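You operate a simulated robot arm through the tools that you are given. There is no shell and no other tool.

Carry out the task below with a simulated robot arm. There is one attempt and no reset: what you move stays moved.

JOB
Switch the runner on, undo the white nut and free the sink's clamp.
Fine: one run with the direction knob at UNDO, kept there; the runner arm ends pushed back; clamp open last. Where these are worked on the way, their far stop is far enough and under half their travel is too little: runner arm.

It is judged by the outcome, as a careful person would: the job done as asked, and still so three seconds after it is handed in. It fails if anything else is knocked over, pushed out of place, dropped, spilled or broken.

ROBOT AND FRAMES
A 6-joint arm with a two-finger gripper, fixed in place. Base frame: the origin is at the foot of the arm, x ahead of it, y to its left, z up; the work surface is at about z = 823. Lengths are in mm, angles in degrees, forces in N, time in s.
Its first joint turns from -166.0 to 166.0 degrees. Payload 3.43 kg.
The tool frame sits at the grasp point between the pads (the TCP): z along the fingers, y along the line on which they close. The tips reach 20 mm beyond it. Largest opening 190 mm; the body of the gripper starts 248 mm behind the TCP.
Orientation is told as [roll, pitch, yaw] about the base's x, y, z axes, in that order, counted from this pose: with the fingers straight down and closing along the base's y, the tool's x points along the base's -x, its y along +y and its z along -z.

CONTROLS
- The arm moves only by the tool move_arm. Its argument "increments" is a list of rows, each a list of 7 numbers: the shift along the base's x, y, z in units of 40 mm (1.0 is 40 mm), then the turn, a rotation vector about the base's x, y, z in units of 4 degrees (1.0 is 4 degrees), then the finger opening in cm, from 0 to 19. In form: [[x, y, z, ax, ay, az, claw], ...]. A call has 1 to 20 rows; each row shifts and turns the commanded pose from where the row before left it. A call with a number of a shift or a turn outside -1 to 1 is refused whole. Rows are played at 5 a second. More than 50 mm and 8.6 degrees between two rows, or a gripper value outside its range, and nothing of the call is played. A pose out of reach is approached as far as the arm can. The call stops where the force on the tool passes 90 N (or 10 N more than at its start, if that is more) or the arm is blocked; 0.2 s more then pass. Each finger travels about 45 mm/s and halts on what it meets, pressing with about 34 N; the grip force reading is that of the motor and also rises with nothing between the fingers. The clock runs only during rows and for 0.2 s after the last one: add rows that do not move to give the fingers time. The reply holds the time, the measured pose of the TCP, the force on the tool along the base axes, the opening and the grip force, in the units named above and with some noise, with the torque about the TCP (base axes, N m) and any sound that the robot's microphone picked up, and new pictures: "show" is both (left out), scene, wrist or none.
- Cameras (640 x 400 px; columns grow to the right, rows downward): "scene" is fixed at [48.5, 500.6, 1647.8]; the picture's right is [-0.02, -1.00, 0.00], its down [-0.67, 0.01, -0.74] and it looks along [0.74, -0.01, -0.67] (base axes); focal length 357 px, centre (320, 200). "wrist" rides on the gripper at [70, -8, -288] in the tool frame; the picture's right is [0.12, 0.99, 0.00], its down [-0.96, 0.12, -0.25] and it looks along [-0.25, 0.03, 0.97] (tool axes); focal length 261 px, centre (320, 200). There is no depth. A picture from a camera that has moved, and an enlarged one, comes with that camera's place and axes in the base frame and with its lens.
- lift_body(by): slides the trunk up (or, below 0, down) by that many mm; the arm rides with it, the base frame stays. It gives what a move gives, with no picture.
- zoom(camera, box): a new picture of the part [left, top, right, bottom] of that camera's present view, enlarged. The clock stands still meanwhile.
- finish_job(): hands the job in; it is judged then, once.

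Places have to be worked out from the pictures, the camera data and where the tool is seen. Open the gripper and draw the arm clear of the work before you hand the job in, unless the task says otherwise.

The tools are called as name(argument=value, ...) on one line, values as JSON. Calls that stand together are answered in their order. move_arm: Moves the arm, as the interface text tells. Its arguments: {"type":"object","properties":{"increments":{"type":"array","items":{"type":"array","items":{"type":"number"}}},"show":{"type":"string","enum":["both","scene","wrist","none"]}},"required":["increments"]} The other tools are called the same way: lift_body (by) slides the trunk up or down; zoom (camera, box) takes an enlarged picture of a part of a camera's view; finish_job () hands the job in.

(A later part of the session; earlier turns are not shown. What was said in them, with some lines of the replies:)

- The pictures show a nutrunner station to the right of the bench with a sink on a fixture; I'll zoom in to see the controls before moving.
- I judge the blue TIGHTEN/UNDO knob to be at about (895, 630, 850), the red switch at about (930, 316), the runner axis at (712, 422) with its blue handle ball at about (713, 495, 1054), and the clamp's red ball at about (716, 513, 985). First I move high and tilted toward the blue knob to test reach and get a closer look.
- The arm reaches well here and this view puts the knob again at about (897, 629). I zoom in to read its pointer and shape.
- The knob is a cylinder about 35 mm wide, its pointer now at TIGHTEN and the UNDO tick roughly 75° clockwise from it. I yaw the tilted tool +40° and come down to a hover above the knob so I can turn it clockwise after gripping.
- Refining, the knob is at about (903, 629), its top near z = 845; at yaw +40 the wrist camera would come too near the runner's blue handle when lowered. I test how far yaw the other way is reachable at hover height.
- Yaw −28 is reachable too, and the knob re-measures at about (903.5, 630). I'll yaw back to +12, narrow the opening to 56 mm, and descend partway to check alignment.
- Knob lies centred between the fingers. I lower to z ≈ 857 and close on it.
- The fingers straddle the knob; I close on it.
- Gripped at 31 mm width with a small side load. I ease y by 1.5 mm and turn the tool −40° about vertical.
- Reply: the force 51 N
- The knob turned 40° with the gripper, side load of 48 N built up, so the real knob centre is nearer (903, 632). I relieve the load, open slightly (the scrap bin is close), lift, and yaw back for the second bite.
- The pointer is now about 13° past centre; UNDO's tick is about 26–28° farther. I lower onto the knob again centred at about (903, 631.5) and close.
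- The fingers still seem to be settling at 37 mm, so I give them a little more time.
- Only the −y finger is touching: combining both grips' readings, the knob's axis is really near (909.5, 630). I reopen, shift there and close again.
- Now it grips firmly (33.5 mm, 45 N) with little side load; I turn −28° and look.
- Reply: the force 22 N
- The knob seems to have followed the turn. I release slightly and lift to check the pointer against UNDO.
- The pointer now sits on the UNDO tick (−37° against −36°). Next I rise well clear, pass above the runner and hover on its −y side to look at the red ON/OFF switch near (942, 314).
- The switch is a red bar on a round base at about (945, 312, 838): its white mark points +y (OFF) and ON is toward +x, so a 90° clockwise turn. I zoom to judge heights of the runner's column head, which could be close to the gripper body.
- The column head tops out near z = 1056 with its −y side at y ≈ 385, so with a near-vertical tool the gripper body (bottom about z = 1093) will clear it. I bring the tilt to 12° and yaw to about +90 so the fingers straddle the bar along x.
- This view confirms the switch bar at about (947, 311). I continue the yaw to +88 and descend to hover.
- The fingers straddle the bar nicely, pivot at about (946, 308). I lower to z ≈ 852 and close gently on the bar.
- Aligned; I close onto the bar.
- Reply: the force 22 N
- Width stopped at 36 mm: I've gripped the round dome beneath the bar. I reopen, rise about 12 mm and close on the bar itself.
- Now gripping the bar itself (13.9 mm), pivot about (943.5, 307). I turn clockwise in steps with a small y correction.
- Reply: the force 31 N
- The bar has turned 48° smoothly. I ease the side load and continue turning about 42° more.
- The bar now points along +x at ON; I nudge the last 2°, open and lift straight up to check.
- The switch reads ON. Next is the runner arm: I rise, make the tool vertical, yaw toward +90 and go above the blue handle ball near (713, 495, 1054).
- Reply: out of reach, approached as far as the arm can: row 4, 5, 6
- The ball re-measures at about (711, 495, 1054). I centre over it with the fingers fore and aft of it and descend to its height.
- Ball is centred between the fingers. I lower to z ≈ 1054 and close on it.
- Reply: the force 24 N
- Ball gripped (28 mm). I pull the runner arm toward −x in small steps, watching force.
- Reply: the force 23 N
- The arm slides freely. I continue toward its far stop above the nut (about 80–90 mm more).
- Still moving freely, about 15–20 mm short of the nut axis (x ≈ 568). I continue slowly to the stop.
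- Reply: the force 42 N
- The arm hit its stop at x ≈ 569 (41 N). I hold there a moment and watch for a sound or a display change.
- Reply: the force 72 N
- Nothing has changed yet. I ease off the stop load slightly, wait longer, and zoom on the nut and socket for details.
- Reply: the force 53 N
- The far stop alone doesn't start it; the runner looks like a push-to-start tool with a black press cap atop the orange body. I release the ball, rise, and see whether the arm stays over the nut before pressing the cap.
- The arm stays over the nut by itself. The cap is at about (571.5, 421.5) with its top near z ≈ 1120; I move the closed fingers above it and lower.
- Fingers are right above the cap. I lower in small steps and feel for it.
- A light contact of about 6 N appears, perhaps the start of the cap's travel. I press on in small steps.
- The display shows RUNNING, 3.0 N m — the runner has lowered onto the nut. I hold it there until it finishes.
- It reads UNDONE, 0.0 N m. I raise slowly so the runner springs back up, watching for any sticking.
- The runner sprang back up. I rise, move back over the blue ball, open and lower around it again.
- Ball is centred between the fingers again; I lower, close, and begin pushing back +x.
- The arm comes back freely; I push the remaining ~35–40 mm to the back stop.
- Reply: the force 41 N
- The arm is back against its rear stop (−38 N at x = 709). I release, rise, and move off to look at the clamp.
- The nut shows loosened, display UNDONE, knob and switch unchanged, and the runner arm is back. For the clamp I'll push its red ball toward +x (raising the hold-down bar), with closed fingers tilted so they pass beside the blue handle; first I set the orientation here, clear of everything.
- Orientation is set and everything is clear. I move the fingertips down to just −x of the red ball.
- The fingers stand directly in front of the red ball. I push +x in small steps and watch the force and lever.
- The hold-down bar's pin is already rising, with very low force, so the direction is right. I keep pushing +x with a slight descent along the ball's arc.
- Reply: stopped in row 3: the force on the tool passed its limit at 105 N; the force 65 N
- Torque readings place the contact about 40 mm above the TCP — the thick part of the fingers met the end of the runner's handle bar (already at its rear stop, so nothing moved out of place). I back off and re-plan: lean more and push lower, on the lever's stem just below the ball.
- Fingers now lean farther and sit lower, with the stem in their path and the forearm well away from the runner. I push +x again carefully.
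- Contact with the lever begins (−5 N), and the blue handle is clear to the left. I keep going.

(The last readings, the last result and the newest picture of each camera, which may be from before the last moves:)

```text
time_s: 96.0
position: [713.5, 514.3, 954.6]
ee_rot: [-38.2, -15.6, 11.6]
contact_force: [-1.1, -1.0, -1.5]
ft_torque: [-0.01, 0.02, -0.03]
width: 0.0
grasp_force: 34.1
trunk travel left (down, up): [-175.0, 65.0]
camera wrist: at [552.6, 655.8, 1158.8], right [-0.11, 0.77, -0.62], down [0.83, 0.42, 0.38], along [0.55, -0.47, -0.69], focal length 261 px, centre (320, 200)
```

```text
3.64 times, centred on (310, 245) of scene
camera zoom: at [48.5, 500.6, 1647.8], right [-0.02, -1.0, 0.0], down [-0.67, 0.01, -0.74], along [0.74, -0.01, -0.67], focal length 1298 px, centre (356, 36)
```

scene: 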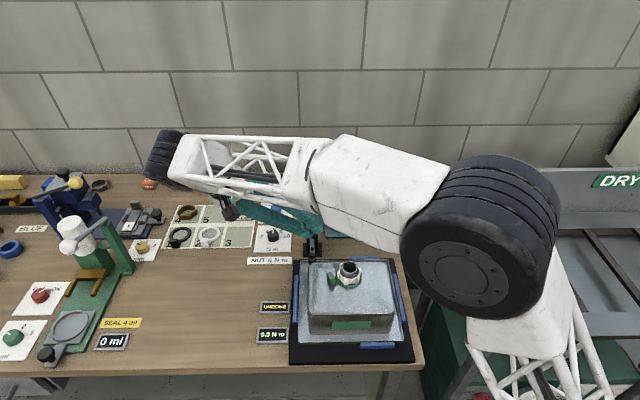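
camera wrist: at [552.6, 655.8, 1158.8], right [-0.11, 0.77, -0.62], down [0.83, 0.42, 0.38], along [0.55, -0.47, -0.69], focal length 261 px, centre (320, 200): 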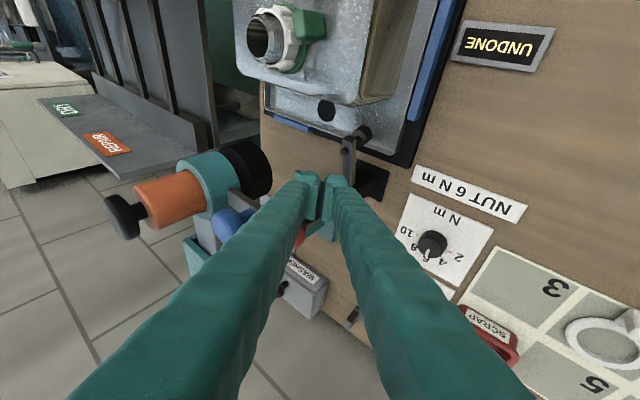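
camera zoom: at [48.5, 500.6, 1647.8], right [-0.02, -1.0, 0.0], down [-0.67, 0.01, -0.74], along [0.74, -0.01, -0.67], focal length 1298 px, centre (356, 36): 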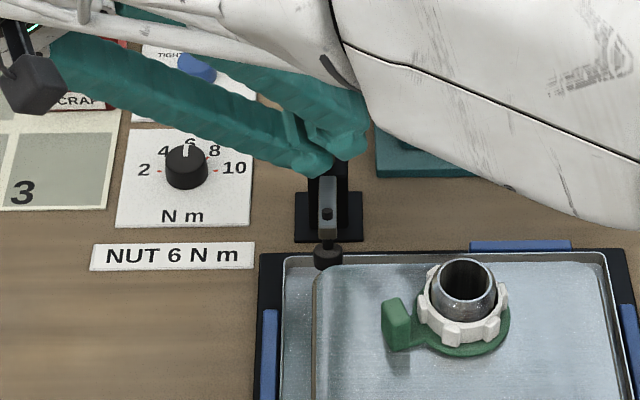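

The hold-down bar is lifting clear of the rim and the load is nearly zero. I continue +x, rising slightly to clear the clamp block.

move_arm(increments=[[0.2, 0.03, 0.08, 0, 0, 0, 0], [0.2, 0.03, 0.08, 0, 0, 0, 0], [0.2, 0, 0.05, 0, 0, 0, 0], [0.2, 0, 0, 0, 0, 0, 0]], show="both")

zoom(camera="wrist", box=[210, 90, 430, 270])

zoom(camera="scene", box=[250, 190, 370, 300])

```text
time_s: 97.0
position: [745.9, 517.7, 965.0]
ee_rot: [-38.1, -15.5, 11.6]
contact_force: [-0.6, -0.7, -0.5]
ft_torque: [-0.01, -0.02, 0.01]
width: 0.0
grasp_force: 34.6
trunk travel left (down, up): [-175.0, 65.0]
camera wrist: at [584.1, 658.3, 1167.3], right [-0.11, 0.77, -0.62], down [0.83, 0.42, 0.38], along [0.55, -0.47, -0.69], focal length 261 px, centre (320, 200)
```

scene: 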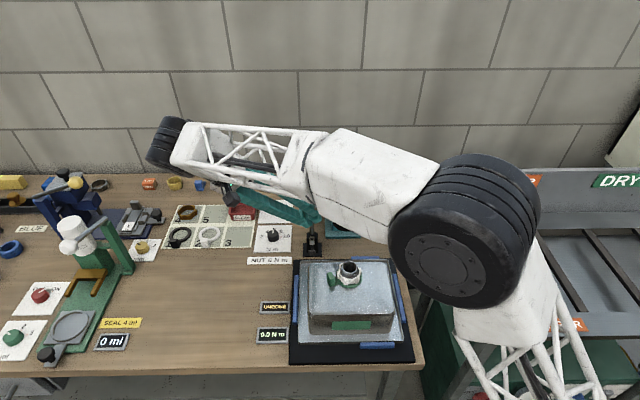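
wrist: 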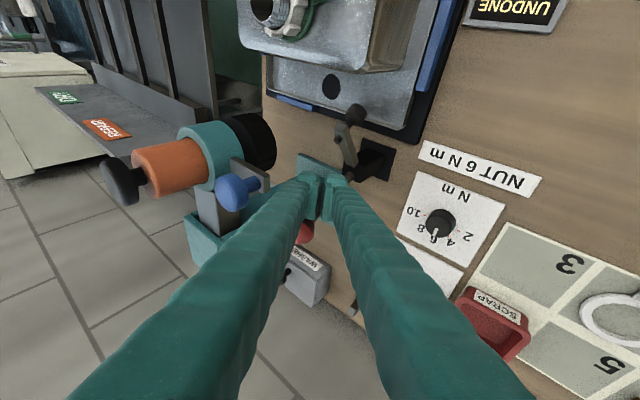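

```text
2.22 times, centred on (320, 180) of wrist
camera zoom: at [584.1, 658.3, 1167.3], right [-0.11, 0.77, -0.62], down [0.83, 0.42, 0.38], along [0.55, -0.47, -0.69], focal length 579 px, centre (320, 244)
```

zoom: 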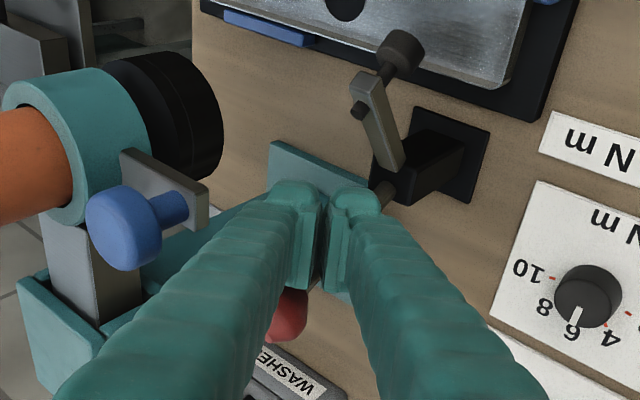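

```text
3.64 times, centred on (310, 245) of scene
camera zoom: at [48.5, 500.6, 1647.8], right [-0.02, -1.0, 0.0], down [-0.67, 0.01, -0.74], along [0.74, -0.01, -0.67], focal length 1298 px, centre (356, 36)
```

zoom: 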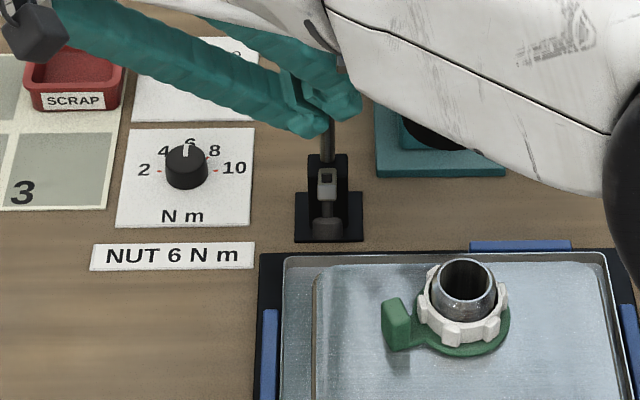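

The bar is about 45° up; the ball is now near (794, 511, 974). I continue along the arc, forward and down.

move_arm(increments=[[0.2, 0, 0, 0, 0, 0, 0], [0.2, 0, -0.03, 0, 0, 0, 0], [0.2, 0, -0.05, 0, 0, 0, 0], [0.2, 0, -0.08, 0, 0, 0, 0]], show="both")

zoom(camera="wrist", box=[210, 90, 430, 270])

zoom(camera="scene", box=[250, 190, 370, 300])

```text
time_s: 98.0
position: [778.2, 517.2, 957.5]
ee_rot: [-38.2, -15.6, 11.6]
contact_force: [0.8, -0.9, 0.3]
ft_torque: [0.06, -0.01, 0.0]
width: 0.0
grasp_force: 34.1
trunk travel left (down, up): [-175.0, 65.0]
camera wrist: at [616.4, 658.1, 1161.1], right [-0.11, 0.77, -0.62], down [0.83, 0.42, 0.38], along [0.55, -0.47, -0.68], focal length 261 px, centre (320, 200)
```

scene: 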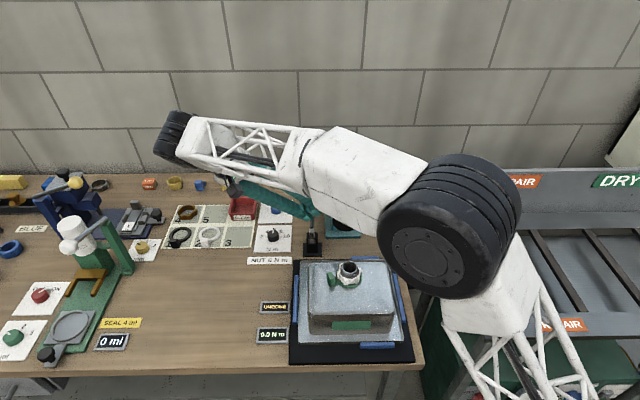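
wrist: 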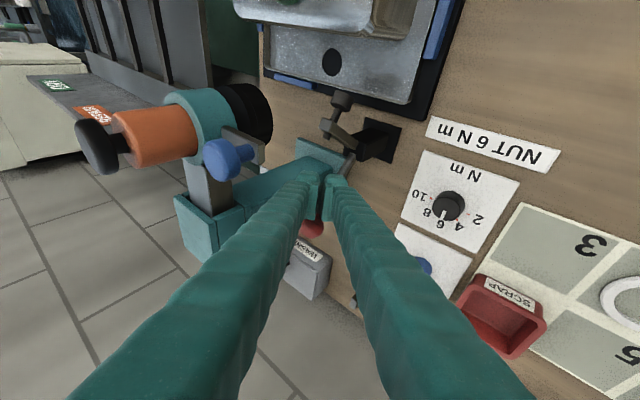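

```text
2.22 times, centred on (320, 180) of wrist
camera zoom: at [616.4, 658.1, 1161.1], right [-0.11, 0.77, -0.62], down [0.83, 0.42, 0.38], along [0.55, -0.47, -0.68], focal length 579 px, centre (320, 244)
```

zoom: 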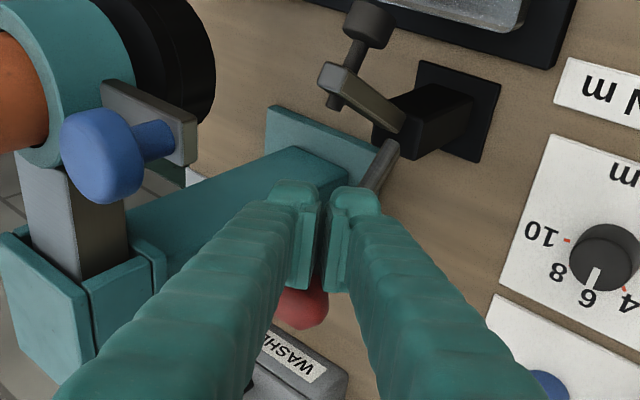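

```text
3.64 times, centred on (310, 245) of scene
camera zoom: at [48.5, 500.6, 1647.8], right [-0.02, -1.0, 0.0], down [-0.67, 0.01, -0.74], along [0.74, -0.01, -0.67], focal length 1298 px, centre (356, 36)
```

zoom: 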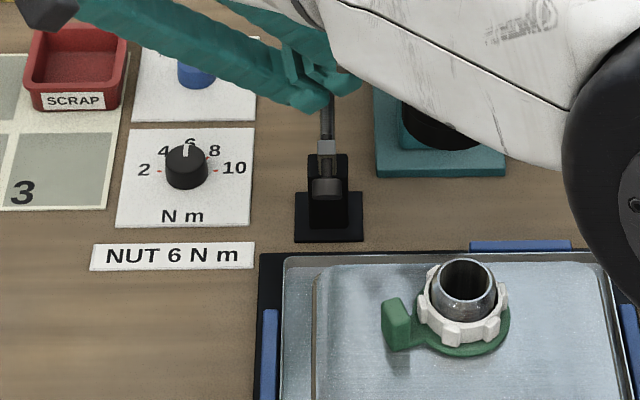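

Still smooth; I push further down the arc toward the lever's far stop.

move_arm(increments=[[0.15, 0, -0.1, 0, 0, 0, 0], [0.15, 0, -0.12, 0, 0, 0, 0], [0.12, 0, -0.15, 0, 0, 0, 0], [0.1, 0, -0.15, 0, 0, 0, 0]], show="both")

zoom(camera="wrist", box=[210, 60, 430, 240])

zoom(camera="scene", box=[250, 190, 370, 300])

```text
time_s: 98.9
position: [786.7, 517.6, 950.4]
ee_rot: [-38.1, -15.4, 11.4]
contact_force: [-67.4, 24.6, 39.0]
ft_torque: [0.02, -0.61, 0.0]
width: 6.0
grasp_force: 34.0
trunk travel left (down, up): [-175.0, 65.0]
stopped in row 4: the force on the tool passed its limit at 98 N (the readings are from after the stop); the commanded pose is now the measured one
camera wrist: at [625.6, 659.2, 1153.1], right [-0.11, 0.78, -0.62], down [0.83, 0.42, 0.38], along [0.55, -0.47, -0.69], focal length 261 px, centre (320, 200)
```

scene: 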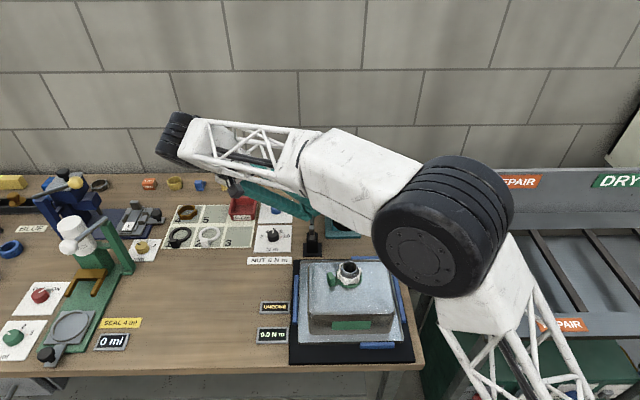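
wrist: 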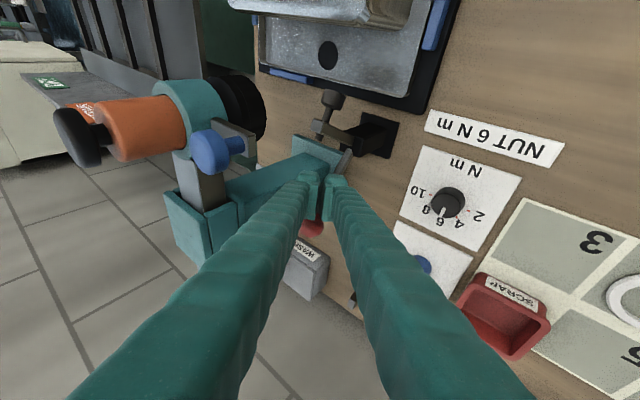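

```text
2.22 times, centred on (320, 150) of wrist
camera zoom: at [625.6, 659.2, 1153.1], right [-0.11, 0.78, -0.62], down [0.83, 0.42, 0.38], along [0.55, -0.47, -0.69], focal length 579 px, centre (320, 311)
```

zoom: 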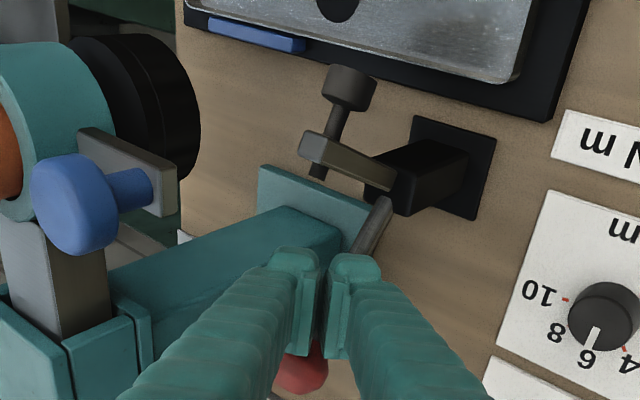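

```text
3.64 times, centred on (310, 245) of scene
camera zoom: at [48.5, 500.6, 1647.8], right [-0.02, -1.0, 0.0], down [-0.67, 0.01, -0.74], along [0.74, -0.01, -0.67], focal length 1298 px, centre (356, 36)
```

zoom: 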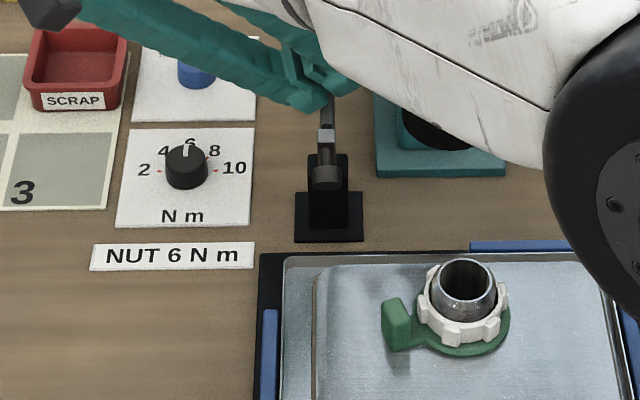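

The tool met a firm stop with contact near the TCP, the lever having turned about 73°. I back off up and away to see whether the clamp stays open and whether it is really at its stop.

move_arm(increments=[[-0.25, 0.1, 0.15, 0, 0, 0, 0], [-0.3, 0.2, 0.3, 0, 0, 0, 0], [-0.2, 0.5, 0.5, 0, 0, 0, 0], [0, 0.8, 0.7, 0, 0, 0, 0], [0, 0.9, 0.8, 0, 0, 0, 0], [0, 0.5, 0.8, 0, 0, 0, 0]], show="both")

zoom(camera="wrist", box=[160, 60, 380, 240])

zoom(camera="scene", box=[250, 170, 390, 290])

```text
time_s: 100.3
position: [764.2, 634.8, 1075.3]
ee_rot: [-38.2, -15.5, 11.3]
contact_force: [-0.3, -0.6, -1.1]
ft_torque: [0.06, 0.04, 0.0]
width: 0.0
grasp_force: 34.4
trunk travel left (down, up): [-175.0, 65.0]
camera wrist: at [604.4, 777.7, 1279.0], right [-0.1, 0.77, -0.62], down [0.83, 0.41, 0.38], along [0.55, -0.48, -0.69], focal length 261 px, centre (320, 200)
```

scene: 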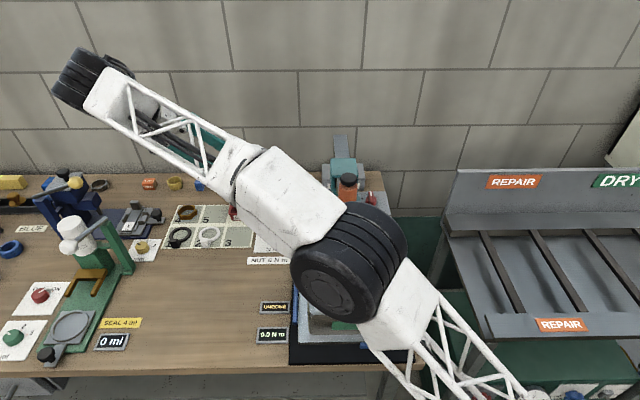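
wrist: 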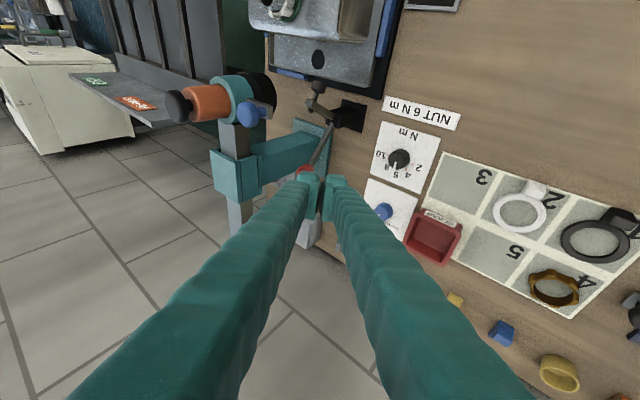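

```text
2.22 times, centred on (270, 150) of wrist
camera zoom: at [604.4, 777.7, 1279.0], right [-0.1, 0.77, -0.62], down [0.83, 0.41, 0.38], along [0.55, -0.48, -0.69], focal length 579 px, centre (431, 311)
```

zoom: 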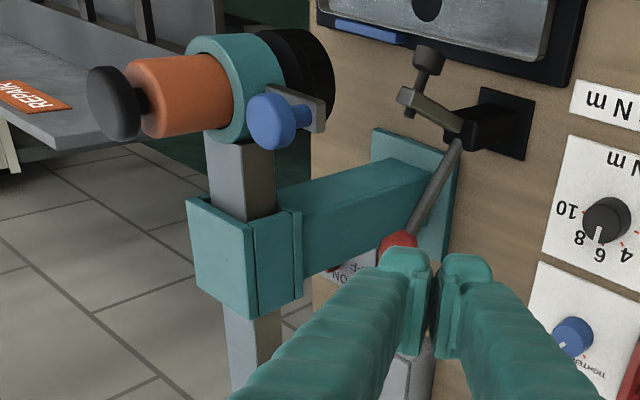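

```text
3.33 times, centred on (320, 230) of scene
camera zoom: at [48.5, 500.6, 1647.8], right [-0.02, -1.0, 0.0], down [-0.67, 0.01, -0.74], along [0.74, -0.01, -0.67], focal length 1190 px, centre (320, 100)
```

zoom: 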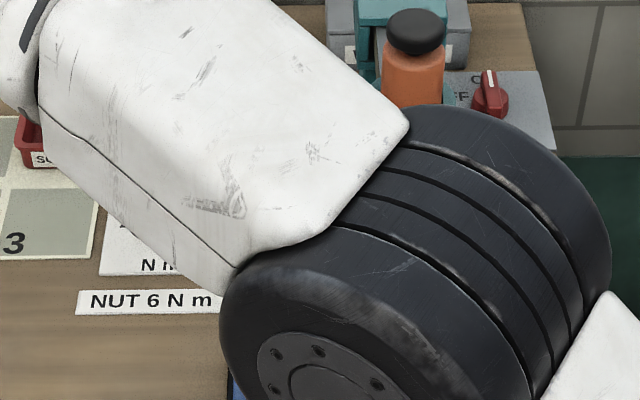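

The clamp stayed open. I draw the arm up and back, undoing the tilt, to see the whole station.

move_arm(increments=[[-0.3, 0.2, 0.8, 1, 0, 0, 0], [-0.5, 0, 0.8, 1, 0, 0, 0], [-0.6, 0, 0.8, 1, 0, 0, 0], [-0.7, 0, 0.8, 1, 0, 0, 0], [-0.8, 0, 0.6, 1, 0, 0, 2], [-0.8, 0, 0.5, 1, 0, 0, 4], [-0.8, 0, 0.3, 1, 0, 0, 6], [-0.8, 0, 0.3, 1, 0, 0, 8], [-0.8, 0, 0.3, 1, 0, 0, 10], [-0.6, 0, 0, 0, 1, 0, 10], [-0.6, 0, 0, 0, 1, 0, 10], [-0.5, 0, 0, 0, 1, 0, 10], [0, 0, 0, 0, 1, 0, 10], [0, 0, 0, 0, 1, 0, 10], [0, 0, 0, 0, 0, 0, 10]], show="both")

zoom(camera="scene", box=[260, 160, 400, 280])

zoom(camera="scene", box=[240, 240, 420, 370])

```text
time_s: 103.5
position: [451.0, 640.4, 1278.3]
ee_rot: [-0.5, 0.9, -0.1]
contact_force: [-0.5, 0.2, -0.5]
ft_torque: [-0.01, 0.05, -0.01]
width: 100.1
grasp_force: 0.0
out of reach, approached as far as the arm can: row 14
trunk travel left (down, up): [-175.0, 65.0]
camera wrist: at [384.9, 634.3, 1566.4], right [-0.12, 0.99, -0.01], down [0.97, 0.11, 0.23], along [0.23, 0.02, -0.97], focal length 261 px, centre (320, 200)
```

scene: 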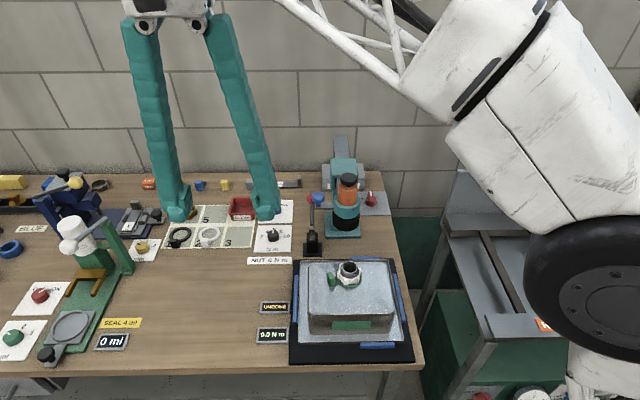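
wrist: 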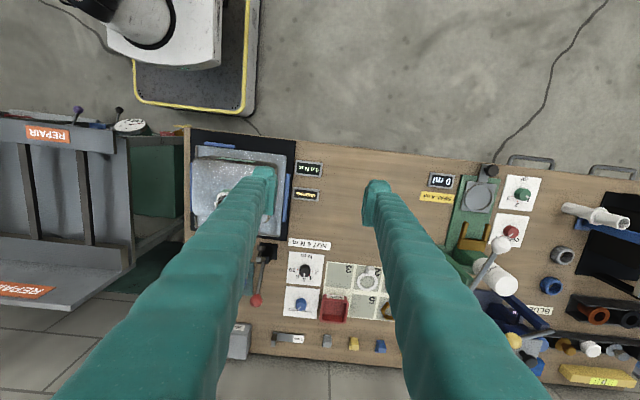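

```text
3.33 times, centred on (330, 220) of scene
camera zoom: at [48.5, 500.6, 1647.8], right [-0.02, -1.0, 0.0], down [-0.67, 0.01, -0.74], along [0.74, -0.01, -0.67], focal length 1190 px, centre (287, 133)
```

zoom: 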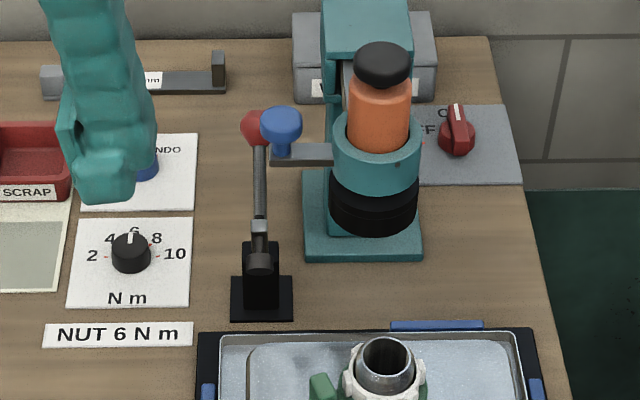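

```text
3.08 times, centred on (330, 305) of scene
camera zoom: at [48.5, 500.6, 1647.8], right [-0.02, -1.0, 0.0], down [-0.67, 0.01, -0.74], along [0.74, -0.01, -0.67], focal length 1098 px, centre (289, -123)
```

zoom: 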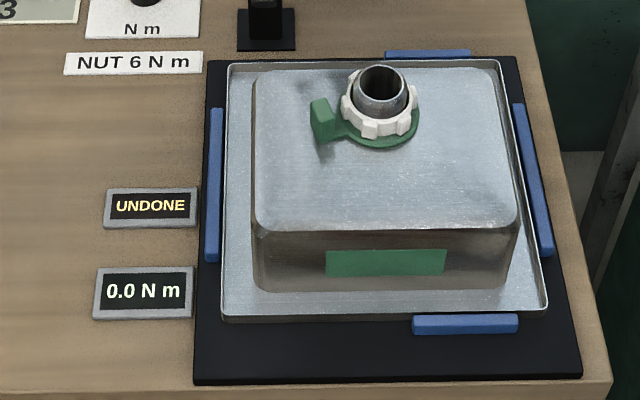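

The clamp is open with its bar up, the runner arm is back in its original rear position, the display reads UNDONE. I do a last check of the knob, switch and clamp from both cameras.

move_arm(increments=[[-0.3, -0.8, 0.2, 0, 0, 0, 10], [-0.3, -0.8, 0.2, 0, 0, 0, 10], [0, -0.8, 0.2, 0, 0, 0, 10], [0, -0.8, 0, 0, 0, 0, 10], [0, -0.8, 0, 0, 0, 0, 10], [0, 0, 0, 0, 0, 0, 10]], show="both")

zoom(camera="scene", box=[240, 165, 400, 285])

zoom(camera="wrist", box=[240, 220, 440, 380])

```text
time_s: 104.9
position: [425.4, 479.1, 1302.2]
ee_rot: [-0.7, 0.9, -0.1]
contact_force: [0.1, 0.2, 0.5]
ft_torque: [0.02, -0.07, 0.01]
width: 99.9
grasp_force: 0.1
trunk travel left (down, up): [-175.0, 65.0]
camera wrist: at [360.5, 474.2, 1590.9], right [-0.12, 0.99, -0.01], down [0.97, 0.11, 0.23], along [0.23, 0.02, -0.97], focal length 261 px, centre (320, 200)
```

scene: 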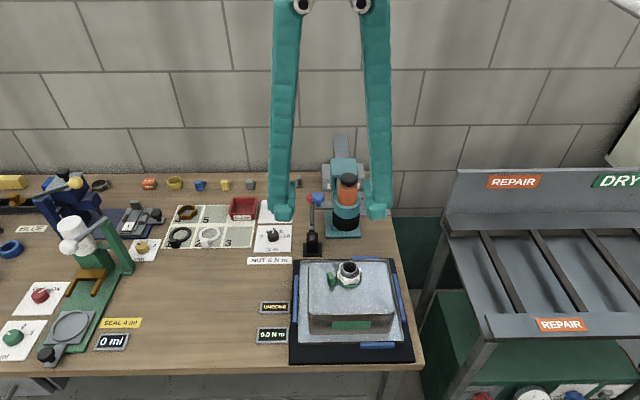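
wrist: 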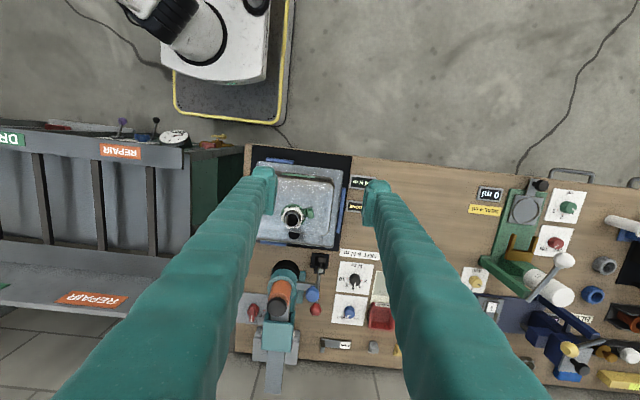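

```text
3.33 times, centred on (320, 225) of scene
camera zoom: at [48.5, 500.6, 1647.8], right [-0.02, -1.0, 0.0], down [-0.67, 0.01, -0.74], along [0.74, -0.01, -0.67], focal length 1190 px, centre (320, 117)
```

zoom: 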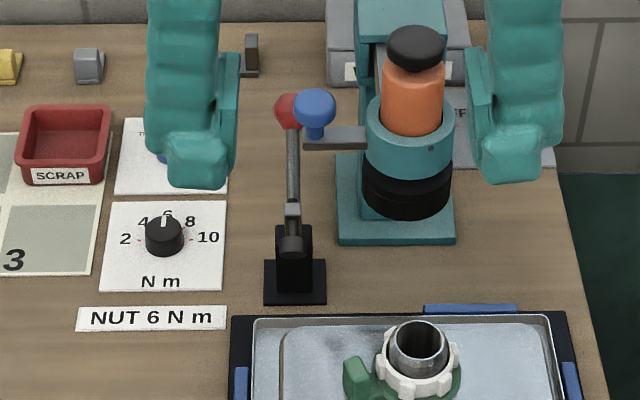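

```text
2.50 times, centred on (340, 300) of wrist
camera zoom: at [360.5, 474.2, 1590.9], right [-0.12, 0.99, -0.01], down [0.97, 0.11, 0.23], along [0.23, 0.02, -0.97], focal length 652 px, centre (270, -50)
```

zoom: 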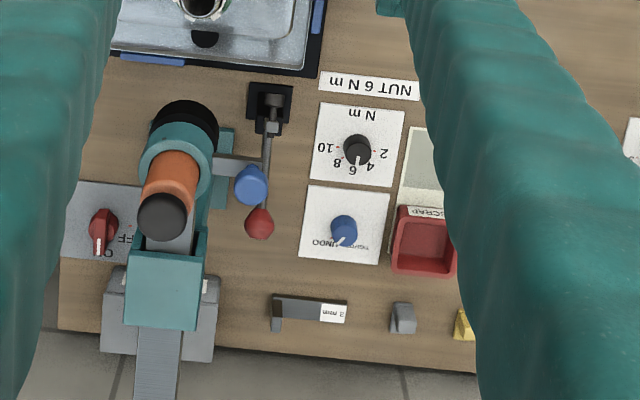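

All confirmed: the knob is at UNDO, the switch is ON, the runner arm is pushed back, and the nut reads UNDONE after one run. The clamp lever stays thrown back with its bar up, and the open gripper is clear of the work, so I hand in the job.

finish_job()

```text
The job is handed in.
```

The job is handed in: the runner is switched on, the white nut is undone and the sink's clamp is open. No verdict had come back when I finished.

- **Direction knob:** turned to UNDO before the run and still there at the last check.
- **Run:** there was one run. With the runner arm pulled to its far stop, pressing the black cap on the runner started it. The display went to RUNNING, then UNDONE, 0.0 N m.
- **Runner arm:** pushed back against its rear stop after the run, where it stayed.
- **Clamp:** opened last, by pushing the red lever back until it met a firm stop. It held open with its bar up after I let go.

On my first push at the clamp lever, a finger hit the end of the runner's blue handle and the arm stopped at its force limit. The runner arm was already at its rear stop and did not move. I backed off, pushed lower on the lever, and saw nothing else on the bench displaced in the final pictures.
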